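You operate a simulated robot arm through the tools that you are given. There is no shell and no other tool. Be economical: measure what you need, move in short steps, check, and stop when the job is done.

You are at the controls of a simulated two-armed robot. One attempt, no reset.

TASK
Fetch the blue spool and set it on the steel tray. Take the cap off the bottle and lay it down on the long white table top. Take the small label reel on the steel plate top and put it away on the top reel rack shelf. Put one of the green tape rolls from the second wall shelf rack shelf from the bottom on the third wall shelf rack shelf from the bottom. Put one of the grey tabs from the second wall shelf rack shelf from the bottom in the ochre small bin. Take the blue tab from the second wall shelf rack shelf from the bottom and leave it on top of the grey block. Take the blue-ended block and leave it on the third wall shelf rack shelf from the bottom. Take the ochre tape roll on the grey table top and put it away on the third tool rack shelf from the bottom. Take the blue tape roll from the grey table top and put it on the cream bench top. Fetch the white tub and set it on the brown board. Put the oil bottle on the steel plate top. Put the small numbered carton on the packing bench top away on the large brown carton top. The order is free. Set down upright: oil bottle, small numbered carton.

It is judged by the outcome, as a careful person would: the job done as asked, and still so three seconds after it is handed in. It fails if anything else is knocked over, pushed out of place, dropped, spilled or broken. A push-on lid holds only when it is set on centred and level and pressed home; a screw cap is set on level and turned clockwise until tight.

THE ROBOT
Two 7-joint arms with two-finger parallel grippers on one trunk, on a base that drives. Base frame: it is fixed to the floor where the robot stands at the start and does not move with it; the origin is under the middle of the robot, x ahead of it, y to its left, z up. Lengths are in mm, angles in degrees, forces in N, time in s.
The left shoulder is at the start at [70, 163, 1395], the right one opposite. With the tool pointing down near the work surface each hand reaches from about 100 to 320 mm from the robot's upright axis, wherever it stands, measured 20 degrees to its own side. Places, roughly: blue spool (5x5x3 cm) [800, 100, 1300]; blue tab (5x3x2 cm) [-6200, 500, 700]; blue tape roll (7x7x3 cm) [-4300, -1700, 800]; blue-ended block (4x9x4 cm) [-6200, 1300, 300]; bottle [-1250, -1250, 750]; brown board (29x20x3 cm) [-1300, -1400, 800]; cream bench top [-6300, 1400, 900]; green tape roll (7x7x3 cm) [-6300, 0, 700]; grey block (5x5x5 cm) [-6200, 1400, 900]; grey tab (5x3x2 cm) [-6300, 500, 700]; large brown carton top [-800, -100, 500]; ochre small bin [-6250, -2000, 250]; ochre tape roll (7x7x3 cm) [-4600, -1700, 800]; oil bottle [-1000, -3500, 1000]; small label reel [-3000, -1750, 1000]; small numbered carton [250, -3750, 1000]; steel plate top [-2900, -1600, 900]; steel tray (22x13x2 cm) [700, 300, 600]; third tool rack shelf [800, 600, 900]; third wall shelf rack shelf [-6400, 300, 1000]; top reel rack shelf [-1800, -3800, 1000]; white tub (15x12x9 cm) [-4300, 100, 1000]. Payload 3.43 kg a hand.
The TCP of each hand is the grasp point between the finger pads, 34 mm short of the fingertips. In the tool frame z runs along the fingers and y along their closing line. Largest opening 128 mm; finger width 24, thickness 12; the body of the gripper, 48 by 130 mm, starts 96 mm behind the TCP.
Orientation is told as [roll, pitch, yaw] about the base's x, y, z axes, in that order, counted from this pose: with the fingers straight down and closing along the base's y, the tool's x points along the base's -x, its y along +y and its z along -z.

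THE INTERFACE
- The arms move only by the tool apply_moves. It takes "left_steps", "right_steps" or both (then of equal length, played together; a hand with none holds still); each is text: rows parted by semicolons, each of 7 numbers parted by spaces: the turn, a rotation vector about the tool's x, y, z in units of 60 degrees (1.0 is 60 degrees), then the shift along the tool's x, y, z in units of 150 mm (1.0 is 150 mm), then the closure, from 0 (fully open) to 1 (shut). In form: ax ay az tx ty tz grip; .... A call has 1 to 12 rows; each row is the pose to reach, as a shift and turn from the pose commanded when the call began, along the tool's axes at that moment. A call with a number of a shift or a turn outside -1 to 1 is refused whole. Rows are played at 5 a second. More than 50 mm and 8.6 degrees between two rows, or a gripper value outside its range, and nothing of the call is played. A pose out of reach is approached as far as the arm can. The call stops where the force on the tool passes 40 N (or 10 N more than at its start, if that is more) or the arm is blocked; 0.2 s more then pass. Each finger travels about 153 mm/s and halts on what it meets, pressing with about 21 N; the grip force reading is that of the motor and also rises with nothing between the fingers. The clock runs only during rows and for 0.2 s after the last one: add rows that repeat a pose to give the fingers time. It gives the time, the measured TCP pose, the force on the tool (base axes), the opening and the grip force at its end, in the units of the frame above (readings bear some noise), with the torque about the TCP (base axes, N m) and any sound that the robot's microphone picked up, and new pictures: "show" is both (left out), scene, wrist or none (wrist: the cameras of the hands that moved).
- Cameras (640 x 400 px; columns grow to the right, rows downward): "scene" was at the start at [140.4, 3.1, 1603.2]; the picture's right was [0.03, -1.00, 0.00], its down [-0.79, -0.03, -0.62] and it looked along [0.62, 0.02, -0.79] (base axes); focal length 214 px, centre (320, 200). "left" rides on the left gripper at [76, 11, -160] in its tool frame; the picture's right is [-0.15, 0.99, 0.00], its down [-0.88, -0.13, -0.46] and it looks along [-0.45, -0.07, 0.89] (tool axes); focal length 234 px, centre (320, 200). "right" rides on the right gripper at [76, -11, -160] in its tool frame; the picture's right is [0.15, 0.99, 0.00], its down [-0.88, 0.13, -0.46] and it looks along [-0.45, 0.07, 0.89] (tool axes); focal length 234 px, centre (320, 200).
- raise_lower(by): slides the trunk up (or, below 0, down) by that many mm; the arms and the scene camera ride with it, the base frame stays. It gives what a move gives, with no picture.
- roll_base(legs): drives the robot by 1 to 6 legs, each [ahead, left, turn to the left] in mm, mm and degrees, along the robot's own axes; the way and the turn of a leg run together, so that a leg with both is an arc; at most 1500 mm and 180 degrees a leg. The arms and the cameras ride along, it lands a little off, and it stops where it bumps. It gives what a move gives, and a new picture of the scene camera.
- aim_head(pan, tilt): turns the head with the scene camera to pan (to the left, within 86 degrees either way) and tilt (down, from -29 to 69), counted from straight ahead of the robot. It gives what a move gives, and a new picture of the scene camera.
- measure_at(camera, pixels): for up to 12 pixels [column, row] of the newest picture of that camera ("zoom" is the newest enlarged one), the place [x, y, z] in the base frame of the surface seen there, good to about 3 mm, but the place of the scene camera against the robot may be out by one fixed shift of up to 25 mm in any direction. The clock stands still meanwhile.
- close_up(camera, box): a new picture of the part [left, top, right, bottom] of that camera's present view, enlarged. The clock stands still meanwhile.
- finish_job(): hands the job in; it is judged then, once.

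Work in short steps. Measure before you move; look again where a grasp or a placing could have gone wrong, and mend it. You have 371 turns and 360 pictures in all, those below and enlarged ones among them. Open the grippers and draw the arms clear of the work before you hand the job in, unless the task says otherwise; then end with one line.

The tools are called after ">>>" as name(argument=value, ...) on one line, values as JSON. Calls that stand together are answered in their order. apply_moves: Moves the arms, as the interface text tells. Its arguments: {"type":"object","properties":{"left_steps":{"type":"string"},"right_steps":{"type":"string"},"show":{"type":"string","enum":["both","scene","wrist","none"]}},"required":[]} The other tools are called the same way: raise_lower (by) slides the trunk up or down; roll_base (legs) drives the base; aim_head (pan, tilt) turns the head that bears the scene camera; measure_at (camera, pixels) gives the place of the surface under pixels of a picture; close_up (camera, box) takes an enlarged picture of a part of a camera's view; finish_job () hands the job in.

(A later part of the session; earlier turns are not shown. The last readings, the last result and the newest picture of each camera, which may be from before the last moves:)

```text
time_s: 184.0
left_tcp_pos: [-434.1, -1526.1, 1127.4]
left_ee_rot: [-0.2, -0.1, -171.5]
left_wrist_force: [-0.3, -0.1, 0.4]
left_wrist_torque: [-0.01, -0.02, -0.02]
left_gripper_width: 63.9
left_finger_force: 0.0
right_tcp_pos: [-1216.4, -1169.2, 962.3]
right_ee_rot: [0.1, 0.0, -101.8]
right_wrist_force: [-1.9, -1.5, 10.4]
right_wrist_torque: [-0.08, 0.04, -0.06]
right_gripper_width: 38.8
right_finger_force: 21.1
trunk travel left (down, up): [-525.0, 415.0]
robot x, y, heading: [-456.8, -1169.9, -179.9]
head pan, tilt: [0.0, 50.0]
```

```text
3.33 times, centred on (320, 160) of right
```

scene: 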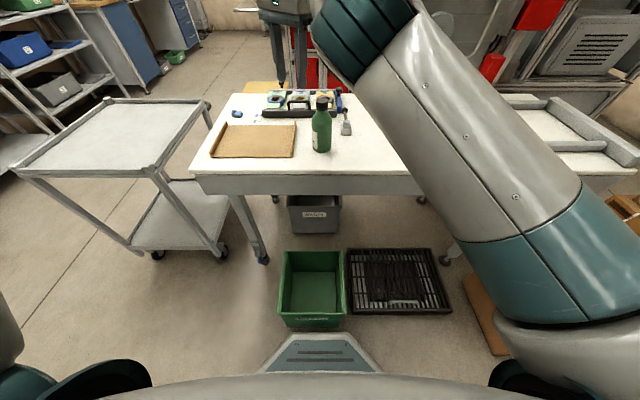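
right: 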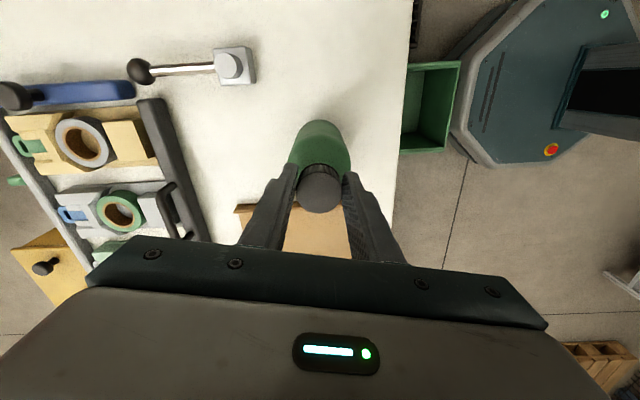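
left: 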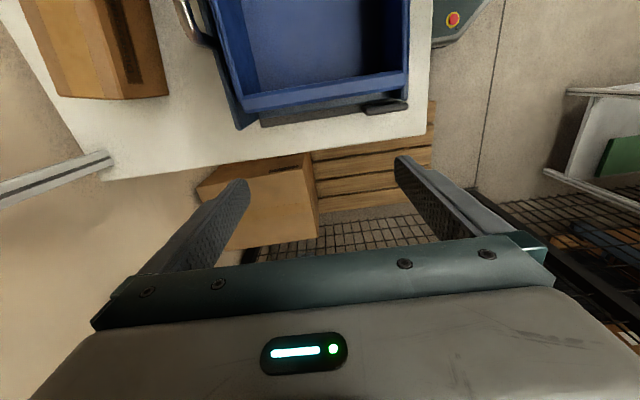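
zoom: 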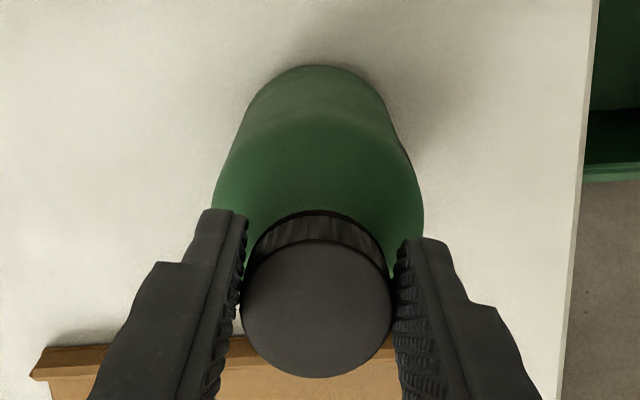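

The label has turned out of view, so the cap is unscrewing while the bottle stays put. I do a full cycle: open, turn back 180°, regrip, unscrew 180°.

>>> apply_moves(right_steps="0 0 0 0 0 0 0.6; 0 0 0 0 0 0 0.6; 0 0 0.125 0 0 0 0.6; 0 0 0.25 0 0 0 0.6; 0 0 0.375 0 0 0 0.6; 0 0 0.5 0 0 0 0.6; 0 0 0.625 0 0 0 0.6; 0 0 0.75 0 0 0 0.6; 0 0 0.875 0 0 0 0.6; 0 0 1 0 0 0 0.6", show="none")

>>> apply_moves(right_steps="0 0 0.125 0 0 0 0.6; 0 0 0.25 0 0 0 0.6; 0 0 0.375 0 0 0 0.6; 0 0 0.5 0 0 0 0.6; 0 0 0.625 0 0 0 0.6; 0 0 0.75 0 0 0 0.6; 0 0 0.875 0 0 0 0.6; 0 0 1 0 0 0 0.6", show="none")

>>> apply_moves(right_steps="0 0 0.125 0 0 0 0.6; 0 0 0.25 0 0 0 0.6; 0 0 0.375 0 0 0 0.6; 0 0 0.5 0 0 0 0.6; 0 0 0.625 0 0 0 0.6; 0 0 0.75 0 0 0 0.6; 0 0 0.875 0 0 0 0.6; 0 0 1 0 0 0 0.6; 0 0 1 0 0 0 0.8; 0 0 1 0 0 0 0.85; 0 0 1 0 0 0 0.85", show="wrist")

```text
time_s: 186.2
left_tcp_pos: [-436.2, -1524.8, 1128.1]
left_ee_rot: [-0.2, 0.0, -171.4]
left_wrist_force: [0.7, 0.0, -0.6]
left_wrist_torque: [0.01, -0.05, 0.01]
left_gripper_width: 63.7
left_finger_force: 0.1
right_tcp_pos: [-1218.0, -1169.4, 960.9]
right_ee_rot: [-0.1, 0.1, -161.9]
right_wrist_force: [0.6, -0.2, -0.3]
right_wrist_torque: [-0.05, -0.01, 0.01]
right_gripper_width: 51.2
right_finger_force: 0.0
trunk travel left (down, up): [-525.0, 415.0]
robot x, y, heading: [-451.3, -1169.3, -180.0]
head pan, tilt: [0.0, 50.0]
```

```text
time_s: 188.0
left_tcp_pos: [-435.1, -1526.7, 1128.1]
left_ee_rot: [-0.2, 0.1, -171.5]
left_wrist_force: [0.5, 0.0, 0.5]
left_wrist_torque: [0.01, -0.04, -0.02]
left_gripper_width: 64.0
left_finger_force: 0.1
right_tcp_pos: [-1219.1, -1168.4, 961.0]
right_ee_rot: [-0.1, 0.1, 137.9]
right_wrist_force: [-0.1, 0.6, -0.2]
right_wrist_torque: [0.0, -0.01, 0.02]
right_gripper_width: 51.1
right_finger_force: 0.2
trunk travel left (down, up): [-525.0, 415.0]
robot x, y, heading: [-450.0, -1170.7, -180.1]
head pan, tilt: [0.0, 50.0]
```

```text
time_s: 190.4
left_tcp_pos: [-435.3, -1525.5, 1128.4]
left_ee_rot: [-0.1, 0.0, -171.5]
left_wrist_force: [0.2, 0.0, 0.7]
left_wrist_torque: [-0.01, 0.02, -0.03]
left_gripper_width: 63.9
left_finger_force: 0.0
right_tcp_pos: [-1218.2, -1169.2, 961.7]
right_ee_rot: [-0.1, 0.0, 78.1]
right_wrist_force: [0.4, 0.4, 0.4]
right_wrist_torque: [0.01, 0.01, 0.01]
right_gripper_width: 38.9
right_finger_force: 20.4
trunk travel left (down, up): [-525.0, 415.0]
robot x, y, heading: [-455.2, -1168.0, -179.8]
head pan, tilt: [0.0, 50.0]
```

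right: 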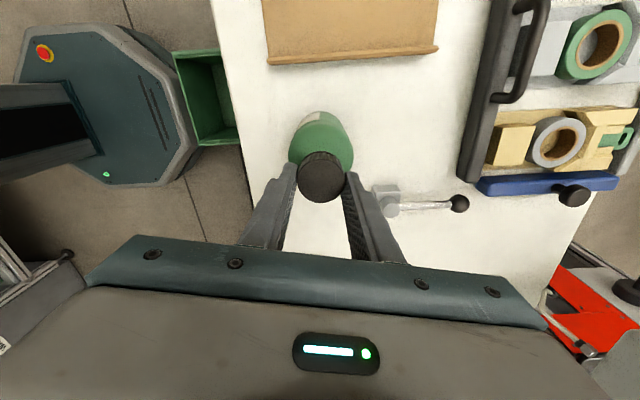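

Regripped at yaw 78. I unscrew 180° with a light press.

>>> apply_moves(right_steps="0 0 -0.1 0 0 0.013 0.85; 0 0 -0.225 0 0 0.013 0.85; 0 0 -0.35 0 0 0.013 0.85; 0 0 -0.475 0 0 0.013 0.85; 0 0 -0.6 0 0 0.013 0.85; 0 0 -0.725 0 0 0.013 0.85; 0 0 -0.85 0 0 0.013 0.85; 0 0 -0.975 0 0 0.013 0.85", show="none")

>>> apply_moves(right_steps="0 0 -0.125 0 0 0 0.85; 0 0 -0.25 0 0 0 0.85; 0 0 -0.375 0 0 0 0.85; 0 0 -0.5 0 0 0 0.85; 0 0 -0.625 0 0 0 0.85; 0 0 -0.75 0 0 0 0.85; 0 0 -0.875 0 0 0 0.85; 0 0 -1 0 0 0 0.85", show="none")

>>> apply_moves(right_steps="0 0 -0.125 0 0 0 0.85; 0 0 -0.25 0 0 0 0.85; 0 0 -0.375 0 0 0 0.85; 0 0 -0.5 0 0 0 0.85; 0 0 -0.625 0 0 0 0.85; 0 0 -0.75 0 0 0 0.85; 0 0 -0.875 0 0 0 0.85; 0 0 -1 0 0 0 0.85", show="wrist")

```text
time_s: 192.2
left_tcp_pos: [-433.8, -1527.7, 1127.7]
left_ee_rot: [-0.1, -0.2, -171.5]
left_wrist_force: [-0.8, -1.2, 0.1]
left_wrist_torque: [0.0, 0.0, 0.02]
left_gripper_width: 64.1
left_finger_force: 0.1
right_tcp_pos: [-1217.1, -1170.0, 961.3]
right_ee_rot: [0.1, 0.0, 136.9]
right_wrist_force: [-1.9, -3.7, 15.1]
right_wrist_torque: [-0.34, 0.0, -0.02]
right_gripper_width: 38.8
right_finger_force: 20.6
trunk travel left (down, up): [-525.0, 415.0]
robot x, y, heading: [-453.2, -1175.1, -179.9]
head pan, tilt: [0.0, 50.0]
```

```text
time_s: 194.0
left_tcp_pos: [-432.2, -1526.7, 1126.3]
left_ee_rot: [-0.1, -0.2, -171.5]
left_wrist_force: [-0.1, -0.1, -0.3]
left_wrist_torque: [0.0, 0.02, 0.01]
left_gripper_width: 64.0
left_finger_force: 0.1
right_tcp_pos: [-1216.2, -1169.7, 962.2]
right_ee_rot: [0.0, 0.0, -163.3]
right_wrist_force: [2.8, -4.2, 18.3]
right_wrist_torque: [-0.19, -0.22, -0.02]
right_gripper_width: 38.7
right_finger_force: 21.2
trunk travel left (down, up): [-525.0, 415.0]
robot x, y, heading: [-457.6, -1167.7, -180.0]
head pan, tilt: [0.0, 50.0]
```

```text
time_s: 195.8
left_tcp_pos: [-432.0, -1526.2, 1127.8]
left_ee_rot: [-0.2, -0.2, -171.6]
left_wrist_force: [0.3, 0.7, -0.2]
left_wrist_torque: [-0.04, -0.04, 0.0]
left_gripper_width: 63.8
left_finger_force: 0.0
right_tcp_pos: [-1215.4, -1168.8, 960.6]
right_ee_rot: [-0.1, 0.0, -103.2]
right_wrist_force: [4.7, 1.1, 18.7]
right_wrist_torque: [0.07, -0.35, -0.02]
right_gripper_width: 38.5
right_finger_force: 20.9
trunk travel left (down, up): [-525.0, 415.0]
robot x, y, heading: [-454.0, -1170.9, -179.8]
head pan, tilt: [0.0, 50.0]
```

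right: 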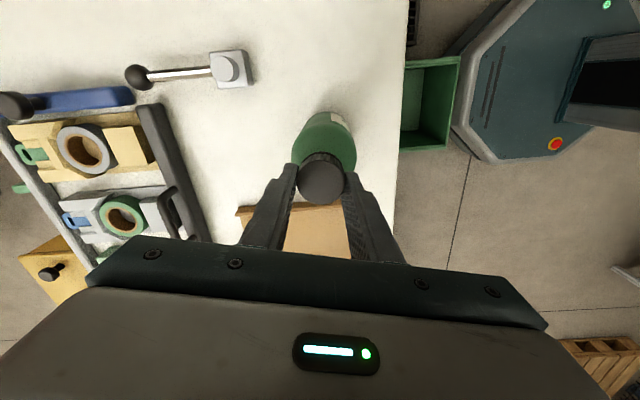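

I check in the scene view which way the bottle's label faces now.

>>> close_up(camera="scene", box=[260, 70, 400, 170])

```text
4.00 times, centred on (330, 120) of scene
```

zoom: 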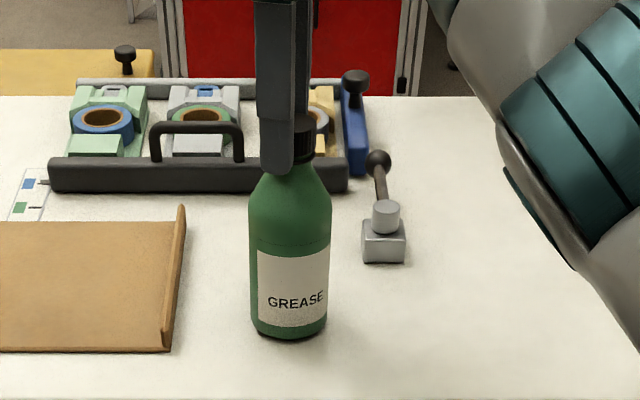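

The label has only drifted ~60–80° in total while the hand turned 300°, so the cap has come ~240° round. I do one more full cycle, without extra press.

>>> apply_moves(right_steps="0 0 0 0 0 -0.01 0.6; 0 0 0 0 0 -0.01 0.6; 0 0 0.125 0 0 -0.01 0.6; 0 0 0.25 0 0 -0.01 0.6; 0 0 0.375 0 0 -0.01 0.6; 0 0 0.5 0 0 -0.01 0.6; 0 0 0.625 0 0 -0.01 0.6; 0 0 0.75 0 0 -0.01 0.6; 0 0 0.875 0 0 -0.01 0.6; 0 0 1 0 0 -0.01 0.6", show="none")

>>> apply_moves(right_steps="0 0 0.125 0 0 0 0.6; 0 0 0.25 0 0 0 0.6; 0 0 0.375 0 0 0 0.6; 0 0 0.5 0 0 0 0.6; 0 0 0.625 0 0 0 0.6; 0 0 0.75 0 0 0 0.6; 0 0 0.875 0 0 0 0.6; 0 0 1 0 0 0 0.6", show="none")

>>> apply_moves(right_steps="0 0 0.125 0 0 0 0.6; 0 0 0.25 0 0 0 0.6; 0 0 0.375 0 0 0 0.6; 0 0 0.5 0 0 0 0.6; 0 0 0.625 0 0 0 0.6; 0 0 0.75 0 0 0 0.6; 0 0 0.875 0 0 0 0.6; 0 0 1 0 0 0 0.6; 0 0 1 0 0 0 0.8; 0 0 1 0 0 0 0.85; 0 0 1 0 0 0 0.85", show="wrist")

>>> apply_moves(right_steps="0 0 -0.1 0 0 0.005 0.85; 0 0 -0.225 0 0 0.005 0.85; 0 0 -0.35 0 0 0.005 0.85; 0 0 -0.475 0 0 0.005 0.85; 0 0 -0.6 0 0 0.005 0.85; 0 0 -0.725 0 0 0.005 0.85; 0 0 -0.85 0 0 0.005 0.85; 0 0 -0.975 0 0 0.005 0.85", show="none")

>>> apply_moves(right_steps="0 0 -0.125 0 0 0 0.85; 0 0 -0.25 0 0 0 0.85; 0 0 -0.375 0 0 0 0.85; 0 0 -0.5 0 0 0 0.85; 0 0 -0.625 0 0 0 0.85; 0 0 -0.75 0 0 0 0.85; 0 0 -0.875 0 0 0 0.85; 0 0 -1 0 0 0 0.85", show="none")

>>> apply_moves(right_steps="0 0 -0.125 0 0 0 0.85; 0 0 -0.25 0 0 0 0.85; 0 0 -0.375 0 0 0 0.85; 0 0 -0.5 0 0 0 0.85; 0 0 -0.625 0 0 0 0.85; 0 0 -0.75 0 0 0 0.85; 0 0 -0.875 0 0 0 0.85; 0 0 -1 0 0 0 0.85", show="both")

```text
time_s: 198.0
left_tcp_pos: [-434.8, -1526.1, 1127.6]
left_ee_rot: [-0.1, 0.0, -171.5]
left_wrist_force: [0.1, 0.1, -0.3]
left_wrist_torque: [0.0, -0.02, 0.0]
left_gripper_width: 64.0
left_finger_force: 0.0
right_tcp_pos: [-1219.4, -1169.7, 960.5]
right_ee_rot: [0.0, 0.1, -163.6]
right_wrist_force: [-0.8, -0.3, 0.9]
right_wrist_torque: [-0.02, -0.01, 0.02]
right_gripper_width: 51.3
right_finger_force: 0.0
trunk travel left (down, up): [-525.0, 415.0]
robot x, y, heading: [-454.0, -1171.7, -180.0]
head pan, tilt: [0.0, 50.0]
```

```text
time_s: 199.8
left_tcp_pos: [-435.2, -1526.0, 1127.1]
left_ee_rot: [-0.1, 0.0, -171.5]
left_wrist_force: [0.0, 0.0, 0.7]
left_wrist_torque: [-0.04, 0.02, 0.02]
left_gripper_width: 63.9
left_finger_force: 0.0
right_tcp_pos: [-1218.5, -1168.6, 960.1]
right_ee_rot: [-0.1, 0.0, 136.5]
right_wrist_force: [0.4, 0.4, 0.8]
right_wrist_torque: [0.0, -0.03, 0.01]
right_gripper_width: 51.6
right_finger_force: 0.7
trunk travel left (down, up): [-525.0, 415.0]
robot x, y, heading: [-451.9, -1171.3, -180.1]
head pan, tilt: [0.0, 50.0]
```

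```text
time_s: 202.2
left_tcp_pos: [-435.6, -1526.7, 1128.2]
left_ee_rot: [-0.1, 0.0, -171.6]
left_wrist_force: [0.3, 0.2, 0.2]
left_wrist_torque: [0.01, -0.03, -0.01]
left_gripper_width: 64.3
left_finger_force: 0.1
right_tcp_pos: [-1217.6, -1168.5, 961.0]
right_ee_rot: [-0.1, 0.1, 76.7]
right_wrist_force: [1.1, 0.0, 0.1]
right_wrist_torque: [-0.06, -0.15, 0.0]
right_gripper_width: 37.6
right_finger_force: 21.4
trunk travel left (down, up): [-525.0, 415.0]
robot x, y, heading: [-452.1, -1169.0, -179.8]
head pan, tilt: [0.0, 50.0]
```

right: 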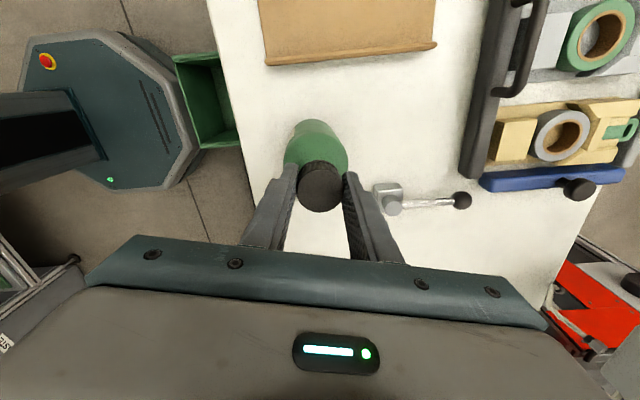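

```text
time_s: 204.0
left_tcp_pos: [-435.1, -1526.1, 1128.9]
left_ee_rot: [0.0, 0.1, -171.4]
left_wrist_force: [0.2, -1.0, 0.6]
left_wrist_torque: [0.03, -0.01, -0.01]
left_gripper_width: 64.0
left_finger_force: 0.0
right_tcp_pos: [-1217.7, -1168.7, 960.0]
right_ee_rot: [-0.1, 0.1, 135.3]
right_wrist_force: [-0.3, 1.3, 2.0]
right_wrist_torque: [0.01, 0.12, 0.02]
right_gripper_width: 37.3
right_finger_force: 20.7
trunk travel left (down, up): [-525.0, 415.0]
robot x, y, heading: [-448.4, -1168.7, -179.9]
head pan, tilt: [0.0, 50.0]
```

```text
time_s: 205.8
left_tcp_pos: [-435.7, -1526.9, 1126.9]
left_ee_rot: [-0.1, 0.0, -171.5]
left_wrist_force: [0.3, -0.3, 1.0]
left_wrist_torque: [-0.02, 0.01, -0.02]
left_gripper_width: 64.1
left_finger_force: 0.0
right_tcp_pos: [-1218.7, -1169.4, 960.1]
right_ee_rot: [0.0, 0.1, -164.7]
right_wrist_force: [0.0, 0.6, 0.2]
right_wrist_torque: [-0.07, -0.04, 0.03]
right_gripper_width: 37.1
right_finger_force: 20.8
trunk travel left (down, up): [-525.0, 415.0]
robot x, y, heading: [-451.5, -1169.7, -179.7]
head pan, tilt: [0.0, 50.0]
```

```text
time_s: 207.6
left_tcp_pos: [-434.2, -1526.5, 1127.2]
left_ee_rot: [-0.1, 0.0, -171.6]
left_wrist_force: [0.2, 0.4, 0.4]
left_wrist_torque: [-0.02, -0.01, 0.0]
left_gripper_width: 64.0
left_finger_force: 0.0
right_tcp_pos: [-1218.3, -1169.0, 960.5]
right_ee_rot: [0.1, 0.0, -104.7]
right_wrist_force: [0.6, -0.6, 0.2]
right_wrist_torque: [0.06, -0.08, -0.01]
right_gripper_width: 37.0
right_finger_force: 21.1
trunk travel left (down, up): [-525.0, 415.0]
robot x, y, heading: [-451.2, -1170.3, -180.2]
head pan, tilt: [0.0, 50.0]
```

scene: 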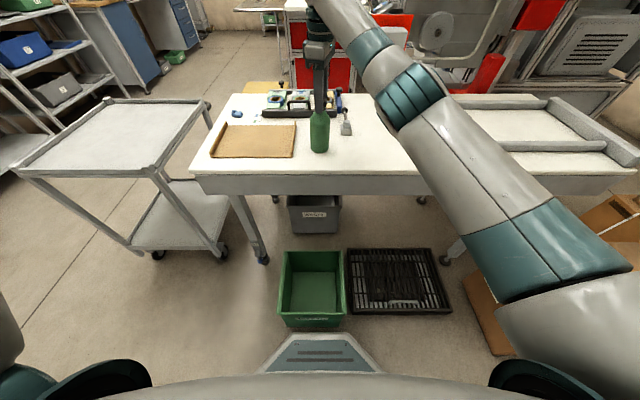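
right: 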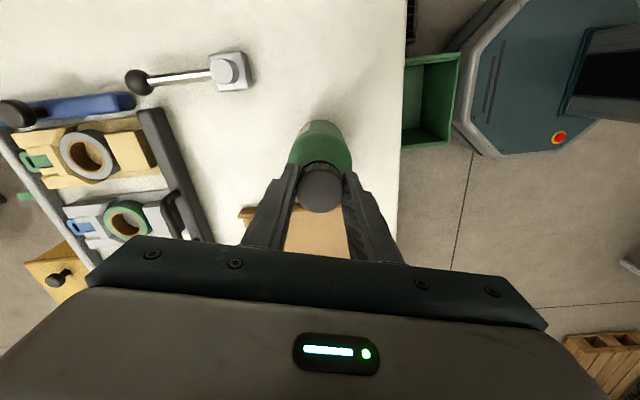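

I test by lifting 20 mm and look whether the bottle comes along.

>>> apply_moves(right_steps="0 0 0 0 0 -0.07 0.85; 0 0 0 0 0 -0.13 0.85; 0 0 0 0 0 -0.13 0.85", show="wrist")

>>> close_up(camera="scene", box=[270, 60, 370, 170])

```text
time_s: 208.4
left_tcp_pos: [-436.3, -1526.7, 1127.2]
left_ee_rot: [-0.1, -0.1, -171.5]
left_wrist_force: [0.0, 0.2, -0.3]
left_wrist_torque: [-0.01, 0.02, 0.02]
left_gripper_width: 63.9
left_finger_force: 0.2
right_tcp_pos: [-1219.1, -1168.1, 979.2]
right_ee_rot: [0.2, 0.0, -104.9]
right_wrist_force: [-0.3, -0.2, -3.8]
right_wrist_torque: [0.01, -0.01, 0.03]
right_gripper_width: 36.7
right_finger_force: 21.0
trunk travel left (down, up): [-525.0, 415.0]
robot x, y, heading: [-449.1, -1168.9, -180.1]
head pan, tilt: [0.0, 50.0]
```

right: 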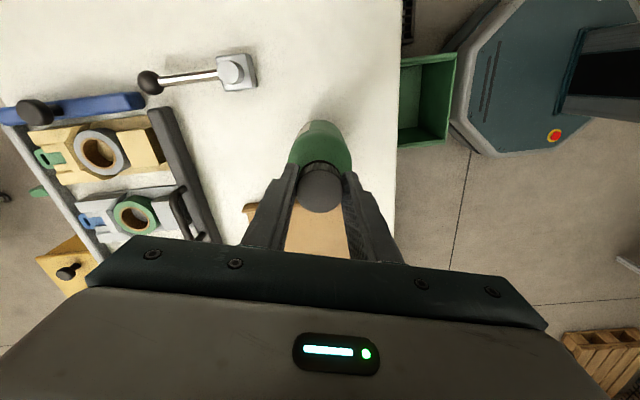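

```text
3.64 times, centred on (320, 115) of scene
```

zoom: 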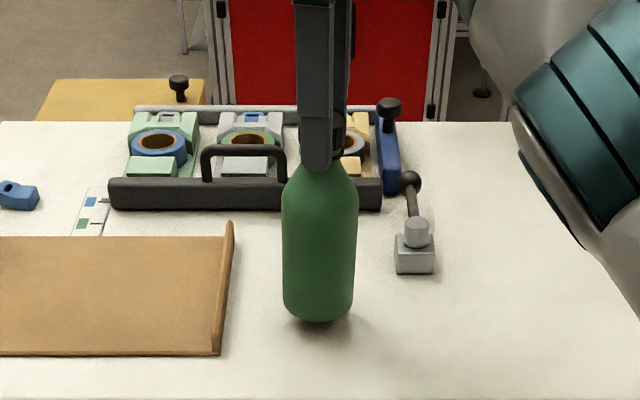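

The bottle (≈0.4 kg) comes along: the fingertips were on the bottle's shoulder, not just the cap. I set it down, open, rise to TCP ≈971 so only the cap is gripped, and turn back.

>>> apply_moves(right_steps="0 0 0 0 0 0.07 0.85; 0 0 0 0 0 0.128 0.85; 0 0 0 0 0 0.128 0.85; 0 0 0 0 0 0.128 0.6; 0 0 0 0 0 0.128 0.6; 0 0 0.12 0 0 0.058 0.6; 0 0 0.24 0 0 0.058 0.6; 0 0 0.36 0 0 0.058 0.6; 0 0 0.48 0 0 0.058 0.6; 0 0 0.6 0 0 0.058 0.6; 0 0 0.72 0 0 0.058 0.6; 0 0 0.84 0 0 0.058 0.6", show="none")

>>> apply_moves(right_steps="0 0 0.125 0 0 0 0.6; 0 0 0.25 0 0 0 0.6; 0 0 0.375 0 0 0 0.6; 0 0 0.5 0 0 0 0.6; 0 0 0.625 0 0 0 0.6; 0 0 0.75 0 0 0 0.6; 0 0 0.875 0 0 0 0.6; 0 0 1 0 0 0 0.6", show="none")

>>> apply_moves(right_steps="0 0 0.125 0 0 0 0.6; 0 0 0.25 0 0 0 0.6; 0 0 0.375 0 0 0 0.6; 0 0 0.5 0 0 0 0.6; 0 0 0.625 0 0 0 0.6; 0 0 0.75 0 0 0 0.6; 0 0 0.875 0 0 0 0.6; 0 0 1 0 0 0 0.6; 0 0 1 0 0 0 0.6", show="wrist")

```text
time_s: 211.0
left_tcp_pos: [-436.2, -1525.3, 1127.0]
left_ee_rot: [-0.2, 0.0, -171.5]
left_wrist_force: [0.9, -0.2, -0.2]
left_wrist_torque: [-0.02, 0.03, 0.0]
left_gripper_width: 64.0
left_finger_force: 0.0
right_tcp_pos: [-1217.0, -1169.6, 970.4]
right_ee_rot: [0.1, 0.1, -155.3]
right_wrist_force: [-0.7, 0.5, 0.9]
right_wrist_torque: [-0.02, -0.01, 0.01]
right_gripper_width: 51.4
right_finger_force: 0.0
trunk travel left (down, up): [-525.0, 415.0]
robot x, y, heading: [-453.1, -1169.7, -179.9]
head pan, tilt: [0.0, 50.0]
```

```text
time_s: 212.8
left_tcp_pos: [-435.6, -1525.7, 1127.9]
left_ee_rot: [-0.1, 0.0, -171.5]
left_wrist_force: [-0.1, 0.0, -0.5]
left_wrist_torque: [0.01, 0.04, 0.03]
left_gripper_width: 63.9
left_finger_force: 0.0
right_tcp_pos: [-1218.5, -1169.1, 971.5]
right_ee_rot: [0.0, 0.1, 144.6]
right_wrist_force: [0.0, -0.2, -0.3]
right_wrist_torque: [0.01, 0.01, -0.02]
right_gripper_width: 51.4
right_finger_force: 0.1
trunk travel left (down, up): [-525.0, 415.0]
robot x, y, heading: [-454.7, -1170.6, -179.9]
head pan, tilt: [0.0, 50.0]
```

```text
time_s: 214.8
left_tcp_pos: [-435.8, -1526.0, 1126.8]
left_ee_rot: [-0.1, 0.0, -171.6]
left_wrist_force: [0.8, 0.6, 0.8]
left_wrist_torque: [0.0, 0.02, 0.02]
left_gripper_width: 63.6
left_finger_force: 0.1
right_tcp_pos: [-1217.9, -1168.6, 971.0]
right_ee_rot: [-0.1, 0.0, 84.7]
right_wrist_force: [-0.5, -0.5, -0.3]
right_wrist_torque: [0.04, -0.02, 0.03]
right_gripper_width: 51.2
right_finger_force: 0.0
trunk travel left (down, up): [-525.0, 415.0]
robot x, y, heading: [-451.7, -1169.9, -179.8]
head pan, tilt: [0.0, 50.0]
```

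right: 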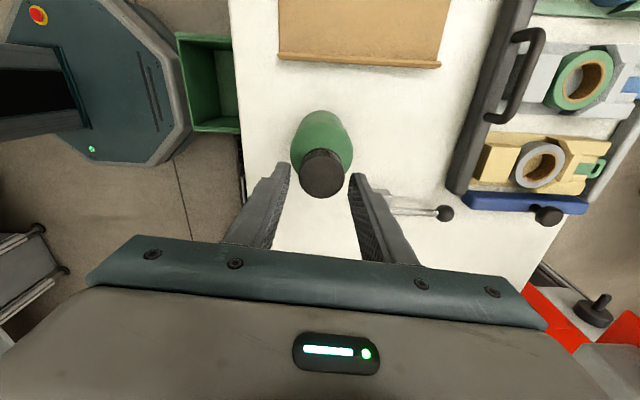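

>>> measure_at(camera="right", pixels=[[322, 178], [322, 155], [322, 149], [301, 178], [343, 172], [310, 130], [322, 196]])

>>> close_up(camera="right", box=[260, 100, 390, 220])

```text
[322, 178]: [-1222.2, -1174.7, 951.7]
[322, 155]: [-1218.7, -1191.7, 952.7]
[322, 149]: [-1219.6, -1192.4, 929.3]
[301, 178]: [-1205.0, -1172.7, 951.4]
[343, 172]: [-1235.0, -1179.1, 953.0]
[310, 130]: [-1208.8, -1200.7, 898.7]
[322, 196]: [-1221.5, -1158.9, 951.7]
```

```text
3.33 times, centred on (325, 160) of right
```

zoom: 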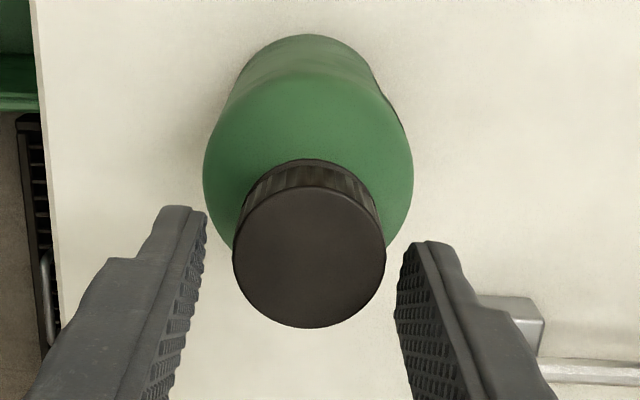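

Cap centre (−1220.5,−1175.5), z 930–952. I correct 7 mm, grip just the cap, and turn 60° with slight press, then look.

>>> apply_moves(right_steps="0 0 0 0.048 0.012 0.01 0.6; 0 0 0 0.048 0.012 0.01 0.6; 0 0 0 0.048 0.012 0.01 0.8; 0 0 0 0.048 0.012 0.01 0.9; 0 0 0 0.048 0.012 0.01 0.9; 0 0 -0.1 0.048 0.012 0.02 0.9; 0 0 -0.225 0.048 0.012 0.02 0.9; 0 0 -0.35 0.048 0.012 0.02 0.9; 0 0 -0.475 0.048 0.012 0.02 0.9; 0 0 -0.6 0.048 0.012 0.02 0.9; 0 0 -0.725 0.048 0.012 0.02 0.9; 0 0 -0.85 0.048 0.012 0.02 0.9", show="wrist")

>>> apply_moves(right_steps="0 0 -0.125 0 0 0 0.9; 0 0 -0.25 0 0 0 0.9; 0 0 -0.375 0 0 0 0.9; 0 0 -0.5 0 0 0 0.9; 0 0 -0.625 0 0 0 0.9; 0 0 -0.75 0 0 0 0.9; 0 0 -0.875 0 0 0 0.9; 0 0 -1 0 0 0 0.9", show="wrist")

```text
time_s: 217.4
left_tcp_pos: [-434.0, -1525.9, 1128.1]
left_ee_rot: [0.0, -0.2, -171.4]
left_wrist_force: [-0.2, 0.4, 0.3]
left_wrist_torque: [0.0, 0.0, -0.02]
left_gripper_width: 64.0
left_finger_force: 0.0
right_tcp_pos: [-1219.4, -1176.6, 968.4]
right_ee_rot: [-0.1, 0.0, 135.9]
right_wrist_force: [0.5, -0.6, 7.5]
right_wrist_torque: [-0.01, -0.04, 0.0]
right_gripper_width: 37.2
right_finger_force: 20.4
trunk travel left (down, up): [-525.0, 415.0]
robot x, y, heading: [-452.4, -1170.6, -179.7]
head pan, tilt: [0.0, 50.0]
```

right: 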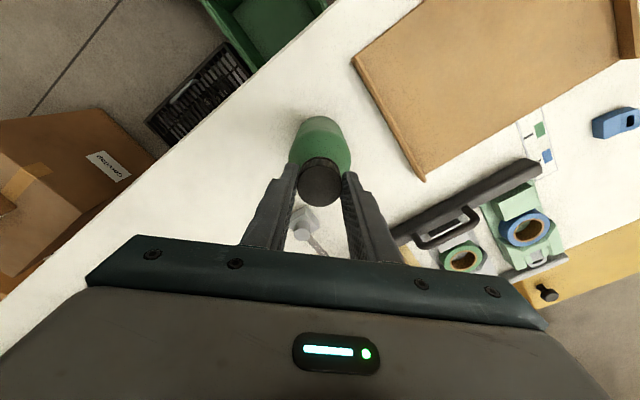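

```text
time_s: 219.2
left_tcp_pos: [-435.4, -1526.7, 1127.5]
left_ee_rot: [-0.1, 0.0, -171.4]
left_wrist_force: [0.2, -0.6, -0.2]
left_wrist_torque: [-0.02, -0.02, 0.0]
left_gripper_width: 64.0
left_finger_force: 0.0
right_tcp_pos: [-1221.0, -1175.0, 968.7]
right_ee_rot: [0.0, 0.1, -164.1]
right_wrist_force: [0.0, 0.1, 1.0]
right_wrist_torque: [0.0, 0.01, -0.04]
right_gripper_width: 37.3
right_finger_force: 21.6
trunk travel left (down, up): [-525.0, 415.0]
robot x, y, heading: [-450.2, -1171.0, -179.8]
head pan, tilt: [0.0, 50.0]
```

right: 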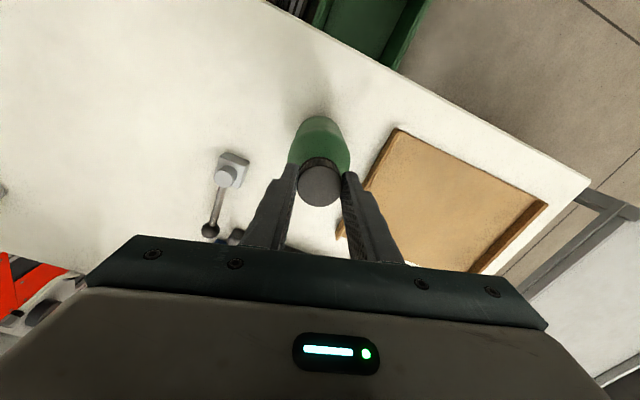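

I turn 60° more and lift 15 mm to test.

>>> apply_moves(right_steps="0 0 -0.125 0 0 0 0.9; 0 0 -0.25 0 0 0 0.9; 0 0 -0.375 0 0 0 0.9; 0 0 -0.5 0 0 0 0.9; 0 0 -0.625 0 0 0 0.9; 0 0 -0.75 0 0 0 0.9; 0 0 -0.875 0 0 0 0.9; 0 0 -1 0 0 0 0.9; 0 0 -1 0 0 -0.05 0.9; 0 0 -1 0 0 -0.1 0.9; 0 0 -1 0 0 -0.1 0.9", show="wrist")

>>> close_up(camera="scene", box=[270, 60, 370, 170])

```text
time_s: 221.6
left_tcp_pos: [-435.4, -1525.6, 1128.0]
left_ee_rot: [-0.1, 0.0, -171.5]
left_wrist_force: [-0.3, 0.9, -0.6]
left_wrist_torque: [-0.01, 0.04, 0.0]
left_gripper_width: 63.9
left_finger_force: 0.1
right_tcp_pos: [-1220.3, -1176.3, 983.3]
right_ee_rot: [0.0, 0.0, -104.2]
right_wrist_force: [0.1, -0.3, 0.2]
right_wrist_torque: [-0.02, -0.01, 0.05]
right_gripper_width: 36.9
right_finger_force: 20.7
trunk travel left (down, up): [-525.0, 415.0]
robot x, y, heading: [-454.0, -1168.5, -179.9]
head pan, tilt: [0.0, 50.0]
```

right: 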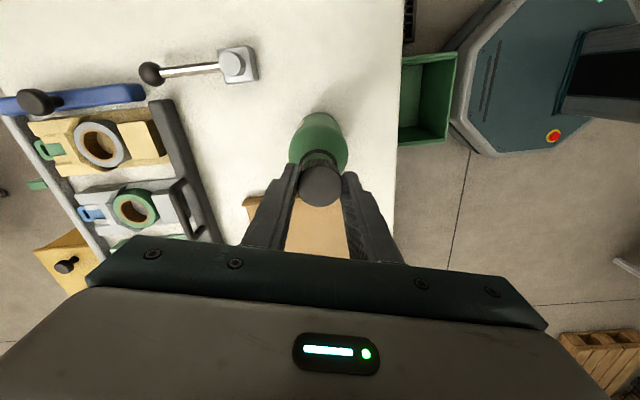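

```text
3.64 times, centred on (320, 115) of scene
```

zoom: 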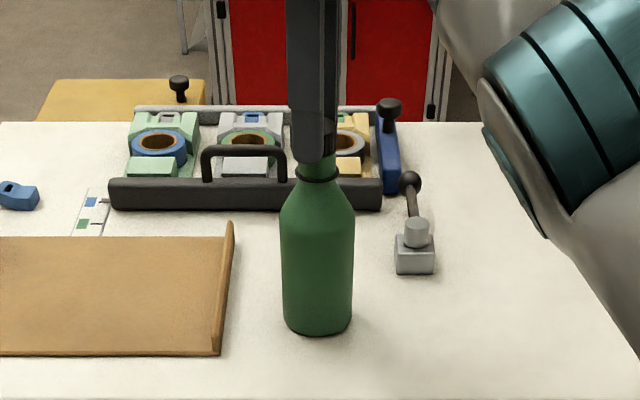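

The cap is off (neck visible). I lift it clear and carry it to the free spot at about (−1185,−1060) on the table.

>>> apply_moves(right_steps="0 0 0 0 0 -0.2 0.9; 0 0 0 0.15 0 -0.35 0.9; 0 0 0 0.4 0 -0.35 0.9; 0 0 0 0.65 0 -0.35 0.9; 0 0 0 0.8 0 -0.35 0.9; 0 0 0 0.8 0 -0.1 0.9; 0 0 0 0.8 0 0.2 0.9; 0 0 0 0.8 0 0.5 0.9; 0 0 0 0.8 0 0.8 0.9; 0 0 0 0.8 0 0.8 0.9", show="wrist")

```text
time_s: 223.8
left_tcp_pos: [-435.1, -1526.5, 1127.2]
left_ee_rot: [-0.1, 0.0, -171.5]
left_wrist_force: [0.8, -0.2, -0.4]
left_wrist_torque: [0.05, -0.03, 0.0]
left_gripper_width: 64.0
left_finger_force: 0.1
right_tcp_pos: [-1190.3, -1059.5, 864.2]
right_ee_rot: [0.0, 0.0, -104.4]
right_wrist_force: [0.2, -1.3, -0.3]
right_wrist_torque: [-0.03, 0.05, -0.02]
right_gripper_width: 36.7
right_finger_force: 20.9
trunk travel left (down, up): [-525.0, 415.0]
robot x, y, heading: [-449.4, -1166.6, -179.9]
head pan, tilt: [0.0, 50.0]
```

right: 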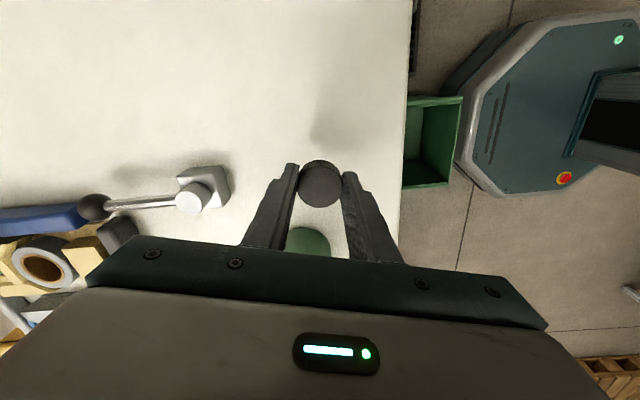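

The cap is 45 mm above the table. I lower to contact, open, and rise.

>>> apply_moves(right_steps="0 0 0 0 0 0.15 0.9; 0 0 0 0 0 0.25 0.9; 0 0 0 0 0 0.295 0.9; 0 0 0 0 0 0.31 0.9; 0 0 0 0 0 0.31 0.9; 0 0 0 0 0 0.31 0.6; 0 0 0 0 0 0.31 0.55; 0 0 0 0 0 0.31 0.55; 0 0 0 0 0 0 0.5; 0 0 0 0 0 -0.33 0.5; 0 0 0 0 0 -0.66 0.5; 0 0 0 0 0 -1 0.5", show="wrist")

```text
refused: row 12 steps farther than a row can; nothing moved
```

>>> apply_moves(right_steps="0 0 0 0 0 0.15 0.9; 0 0 0 0 0 0.25 0.9; 0 0 0 0 0 0.295 0.9; 0 0 0 0 0 0.31 0.9; 0 0 0 0 0 0.31 0.9; 0 0 0 0 0 0.31 0.6; 0 0 0 0 0 0.31 0.55; 0 0 0 0 0 0.31 0.55; 0 0 0 0 0 0 0.5; 0 0 0 0 0 -0.33 0.5; 0 0 0 0 0 -0.66 0.5; 0 0 0 0 0 -0.97 0.5", show="wrist")

>>> aim_head(pan=15, tilt=35)

```text
time_s: 226.4
left_tcp_pos: [-434.8, -1526.6, 1128.1]
left_ee_rot: [-0.2, -0.2, -171.5]
left_wrist_force: [-0.2, -0.6, 0.0]
left_wrist_torque: [-0.01, 0.04, 0.04]
left_gripper_width: 64.0
left_finger_force: 0.0
right_tcp_pos: [-1189.6, -1060.0, 1010.3]
right_ee_rot: [0.1, 0.1, -104.2]
right_wrist_force: [0.4, -0.5, 0.4]
right_wrist_torque: [0.01, 0.01, 0.01]
right_gripper_width: 63.9
right_finger_force: 0.0
trunk travel left (down, up): [-525.0, 415.0]
robot x, y, heading: [-450.4, -1168.1, -179.8]
head pan, tilt: [0.0, 50.0]
```

right: 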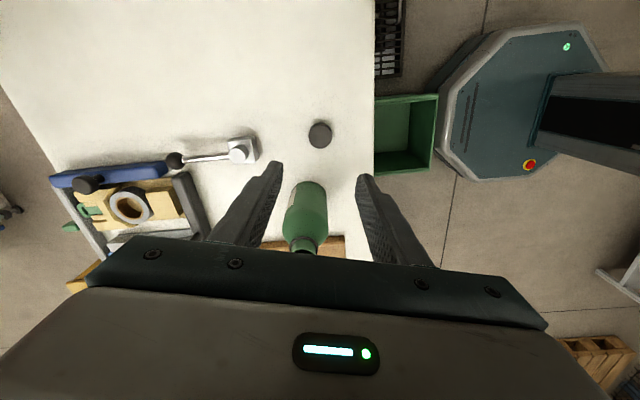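

```text
time_s: 227.2
left_tcp_pos: [-435.8, -1525.7, 1128.0]
left_ee_rot: [-0.1, 0.0, -171.5]
left_wrist_force: [0.4, 0.4, -0.4]
left_wrist_torque: [0.03, 0.03, -0.01]
left_gripper_width: 63.6
left_finger_force: 0.0
right_tcp_pos: [-1191.8, -1059.3, 1008.0]
right_ee_rot: [0.2, 0.0, -104.2]
right_wrist_force: [-0.5, -0.4, -0.2]
right_wrist_torque: [0.0, -0.01, 0.01]
right_gripper_width: 64.1
right_finger_force: 0.0
trunk travel left (down, up): [-525.0, 415.0]
robot x, y, heading: [-452.1, -1170.6, -179.8]
head pan, tilt: [15.0, 35.0]
```

scene: 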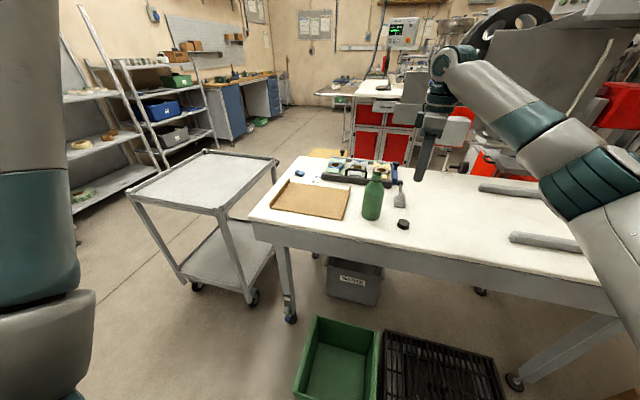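

The cap lies on the table at (403,225). Next the grey oil bottle: raise, turn to face −y and drive so the right hand comes over it at (−872,−3430).

>>> raise_lower(by=180)

>>> aim_head(pan=0, tilt=35)

>>> roll_base(legs=[[0, 0, 90], [1000, -150, 0], [520, -160, 0]])

>>> apply_moves(right_steps="0 0 0 0 0 0 0", show="wrist")

```text
time_s: 229.2
left_tcp_pos: [-436.1, -1526.4, 1307.9]
left_ee_rot: [-0.1, 0.1, -171.5]
left_wrist_force: [0.0, -0.7, 1.1]
left_wrist_torque: [-0.01, -0.05, 0.02]
left_gripper_width: 64.0
left_finger_force: 0.1
right_tcp_pos: [-1190.6, -1058.9, 1189.2]
right_ee_rot: [0.2, 0.1, -104.3]
right_wrist_force: [-0.5, 0.5, 0.3]
right_wrist_torque: [-0.02, 0.03, 0.0]
right_gripper_width: 63.9
right_finger_force: 0.1
trunk travel left (down, up): [-705.0, 235.0]
robot x, y, heading: [-451.3, -1170.2, -179.9]
head pan, tilt: [15.0, 35.0]
```

```text
time_s: 229.9
left_tcp_pos: [-436.3, -1526.3, 1308.0]
left_ee_rot: [-0.2, 0.0, -171.6]
left_wrist_force: [0.3, 0.6, 0.5]
left_wrist_torque: [0.0, 0.01, 0.0]
left_gripper_width: 64.0
left_finger_force: 0.0
right_tcp_pos: [-1190.3, -1059.4, 1189.1]
right_ee_rot: [0.1, 0.0, -104.2]
right_wrist_force: [-0.1, -0.4, 0.2]
right_wrist_torque: [-0.01, 0.02, 0.0]
right_gripper_width: 63.9
right_finger_force: 0.0
trunk travel left (down, up): [-705.0, 235.0]
robot x, y, heading: [-451.0, -1172.0, -179.9]
head pan, tilt: [0.0, 35.0]
```

scene: 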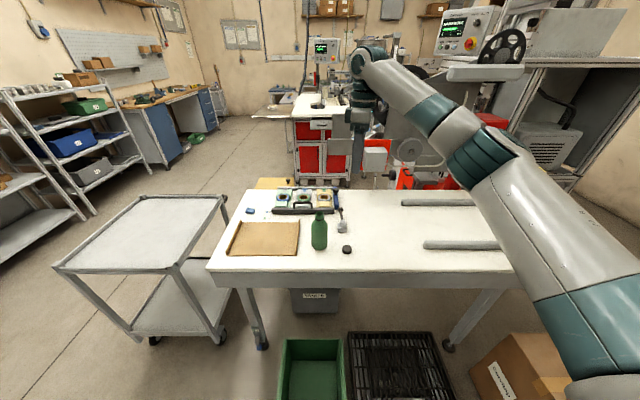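

```text
time_s: 241.8
left_tcp_pos: [-406.4, -2682.0, 1307.6]
left_ee_rot: [-0.1, -0.1, -81.7]
left_wrist_force: [-0.3, 0.0, 0.0]
left_wrist_torque: [-0.01, 0.0, 0.01]
left_gripper_width: 64.1
left_finger_force: 0.0
right_tcp_pos: [-875.3, -3436.7, 1189.6]
right_ee_rot: [0.0, -0.1, -14.4]
right_wrist_force: [-0.5, -0.2, 0.0]
right_wrist_torque: [-0.02, 0.0, 0.02]
right_gripper_width: 64.0
right_finger_force: 0.0
trunk travel left (down, up): [-705.0, 235.0]
robot x, y, heading: [-763.1, -2699.9, -89.9]
head pan, tilt: [0.0, 35.0]
```

scene: 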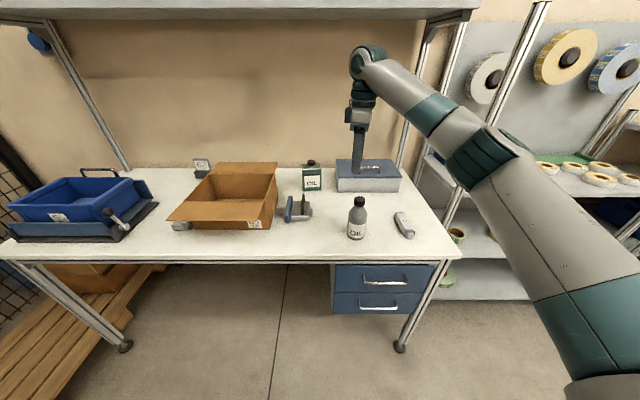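

```text
time_s: 242.2
left_tcp_pos: [-406.7, -2681.7, 1308.2]
left_ee_rot: [-0.1, -0.1, -81.8]
left_wrist_force: [0.1, -0.1, 0.8]
left_wrist_torque: [0.01, -0.01, 0.01]
left_gripper_width: 64.1
left_finger_force: 0.0
right_tcp_pos: [-875.9, -3436.5, 1190.0]
right_ee_rot: [0.1, 0.0, -14.3]
right_wrist_force: [0.6, -0.2, 0.1]
right_wrist_torque: [0.0, 0.03, -0.01]
right_gripper_width: 128.1
right_finger_force: 0.0
trunk travel left (down, up): [-705.0, 235.0]
robot x, y, heading: [-761.8, -2697.3, -89.9]
head pan, tilt: [0.0, 35.0]
```

right: 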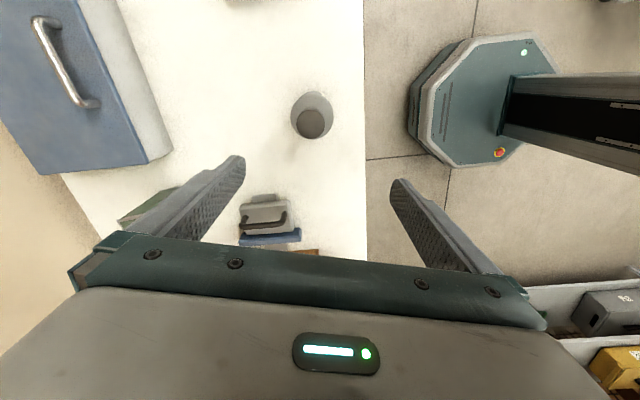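

>>> measure_at(camera="right", pixels=[[310, 123], [300, 118], [321, 118], [312, 135], [293, 108], [331, 108], [312, 95], [340, 150], [260, 200], [330, 60]])

>>> close_up(camera="scene", box=[290, 150, 430, 260])

```text
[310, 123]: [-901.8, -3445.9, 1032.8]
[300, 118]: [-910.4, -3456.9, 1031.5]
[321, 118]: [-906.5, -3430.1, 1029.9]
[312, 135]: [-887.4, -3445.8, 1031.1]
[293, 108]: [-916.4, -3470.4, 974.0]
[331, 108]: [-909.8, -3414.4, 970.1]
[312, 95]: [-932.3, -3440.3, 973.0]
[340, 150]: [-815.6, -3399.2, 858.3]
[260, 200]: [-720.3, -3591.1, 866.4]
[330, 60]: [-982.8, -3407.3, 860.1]
```

```text
3.64 times, centred on (360, 205) of scene
```

zoom: 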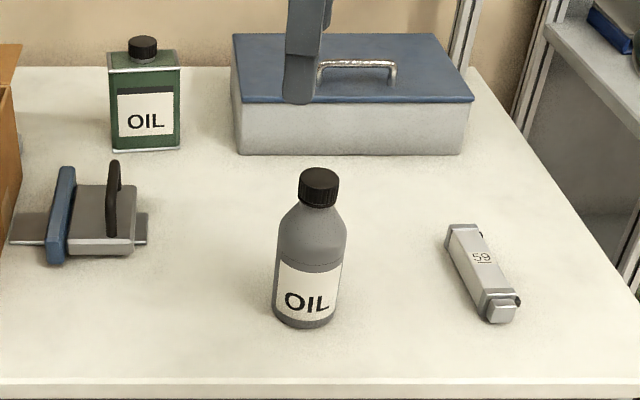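

Bottle axis (−902,−3445), cap top 1032, table 859. I go over it and down to TCP z≈944, then grip the body.

>>> apply_moves(right_steps="0 0 0 0.154 -0.098 0.1 0; 0 0 0 0.154 -0.098 0.4 0; 0 0 0 0.154 -0.098 0.7 0; 0 0 0 0.154 -0.098 0.8 0; 0 0 0 0.154 -0.098 0.8 0", show="wrist")

>>> measure_at(camera="right", pixels=[[316, 172], [300, 172], [332, 172]])

```text
time_s: 243.4
left_tcp_pos: [-407.2, -2683.5, 1307.8]
left_ee_rot: [-0.1, 0.1, -81.7]
left_wrist_force: [-0.9, 0.6, 0.2]
left_wrist_torque: [0.02, 0.03, -0.03]
left_gripper_width: 64.3
left_finger_force: 0.0
right_tcp_pos: [-901.6, -3445.6, 1069.0]
right_ee_rot: [0.1, 0.1, -14.4]
right_wrist_force: [-0.3, -0.8, 0.3]
right_wrist_torque: [-0.01, 0.0, -0.01]
right_gripper_width: 128.3
right_finger_force: 0.0
trunk travel left (down, up): [-705.0, 235.0]
robot x, y, heading: [-763.9, -2701.0, -89.9]
head pan, tilt: [0.0, 35.0]
```

right: 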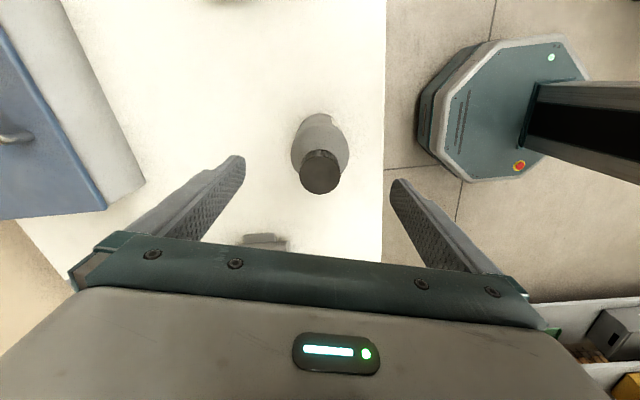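

```text
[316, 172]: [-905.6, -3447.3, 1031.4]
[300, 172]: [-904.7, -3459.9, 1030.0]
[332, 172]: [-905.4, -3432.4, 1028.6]
```

Centred within ~3 mm. I descend 125 mm, close, and lift.

>>> apply_moves(right_steps="0 0 0 0.01 0 0.3 0; 0 0 0 0.01 0 0.6 0; 0 0 0 0.01 0 0.83 0; 0 0 0 0.01 0 0.83 0; 0 0 0 0.01 0 0.83 0.4; 0 0 0 0.01 0 0.83 0.7; 0 0 0 0.01 0 0.83 0.8; 0 0 0 0.01 0 0.83 0.8; 0 0 0 0.01 0 0.6 0.8; 0 0 0 0.01 0 0.4 0.8; 0 0 0 0.01 0 0.2 0.8; 0 0 0 0.01 0 0.2 0.8", show="wrist")

```text
time_s: 246.0
left_tcp_pos: [-407.0, -2683.5, 1307.6]
left_ee_rot: [0.0, 0.0, -81.7]
left_wrist_force: [-0.1, -0.3, 0.5]
left_wrist_torque: [0.0, -0.01, 0.01]
left_gripper_width: 64.3
left_finger_force: 0.0
right_tcp_pos: [-903.4, -3445.6, 1039.2]
right_ee_rot: [0.2, 0.0, -14.4]
right_wrist_force: [0.0, -0.3, -4.0]
right_wrist_torque: [-0.01, 0.02, -0.01]
right_gripper_width: 66.4
right_finger_force: 21.1
trunk travel left (down, up): [-705.0, 235.0]
robot x, y, heading: [-763.0, -2700.7, -89.9]
head pan, tilt: [0.0, 35.0]
```

right: 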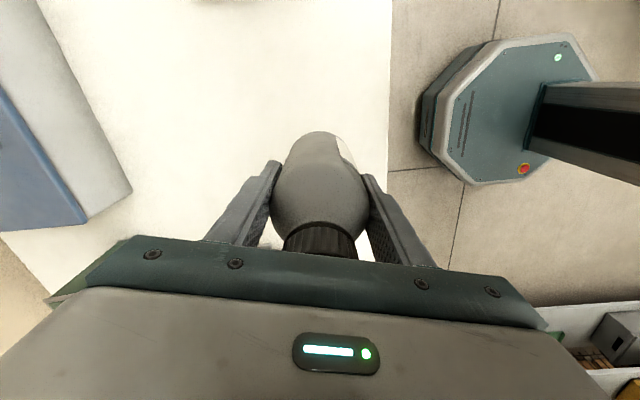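

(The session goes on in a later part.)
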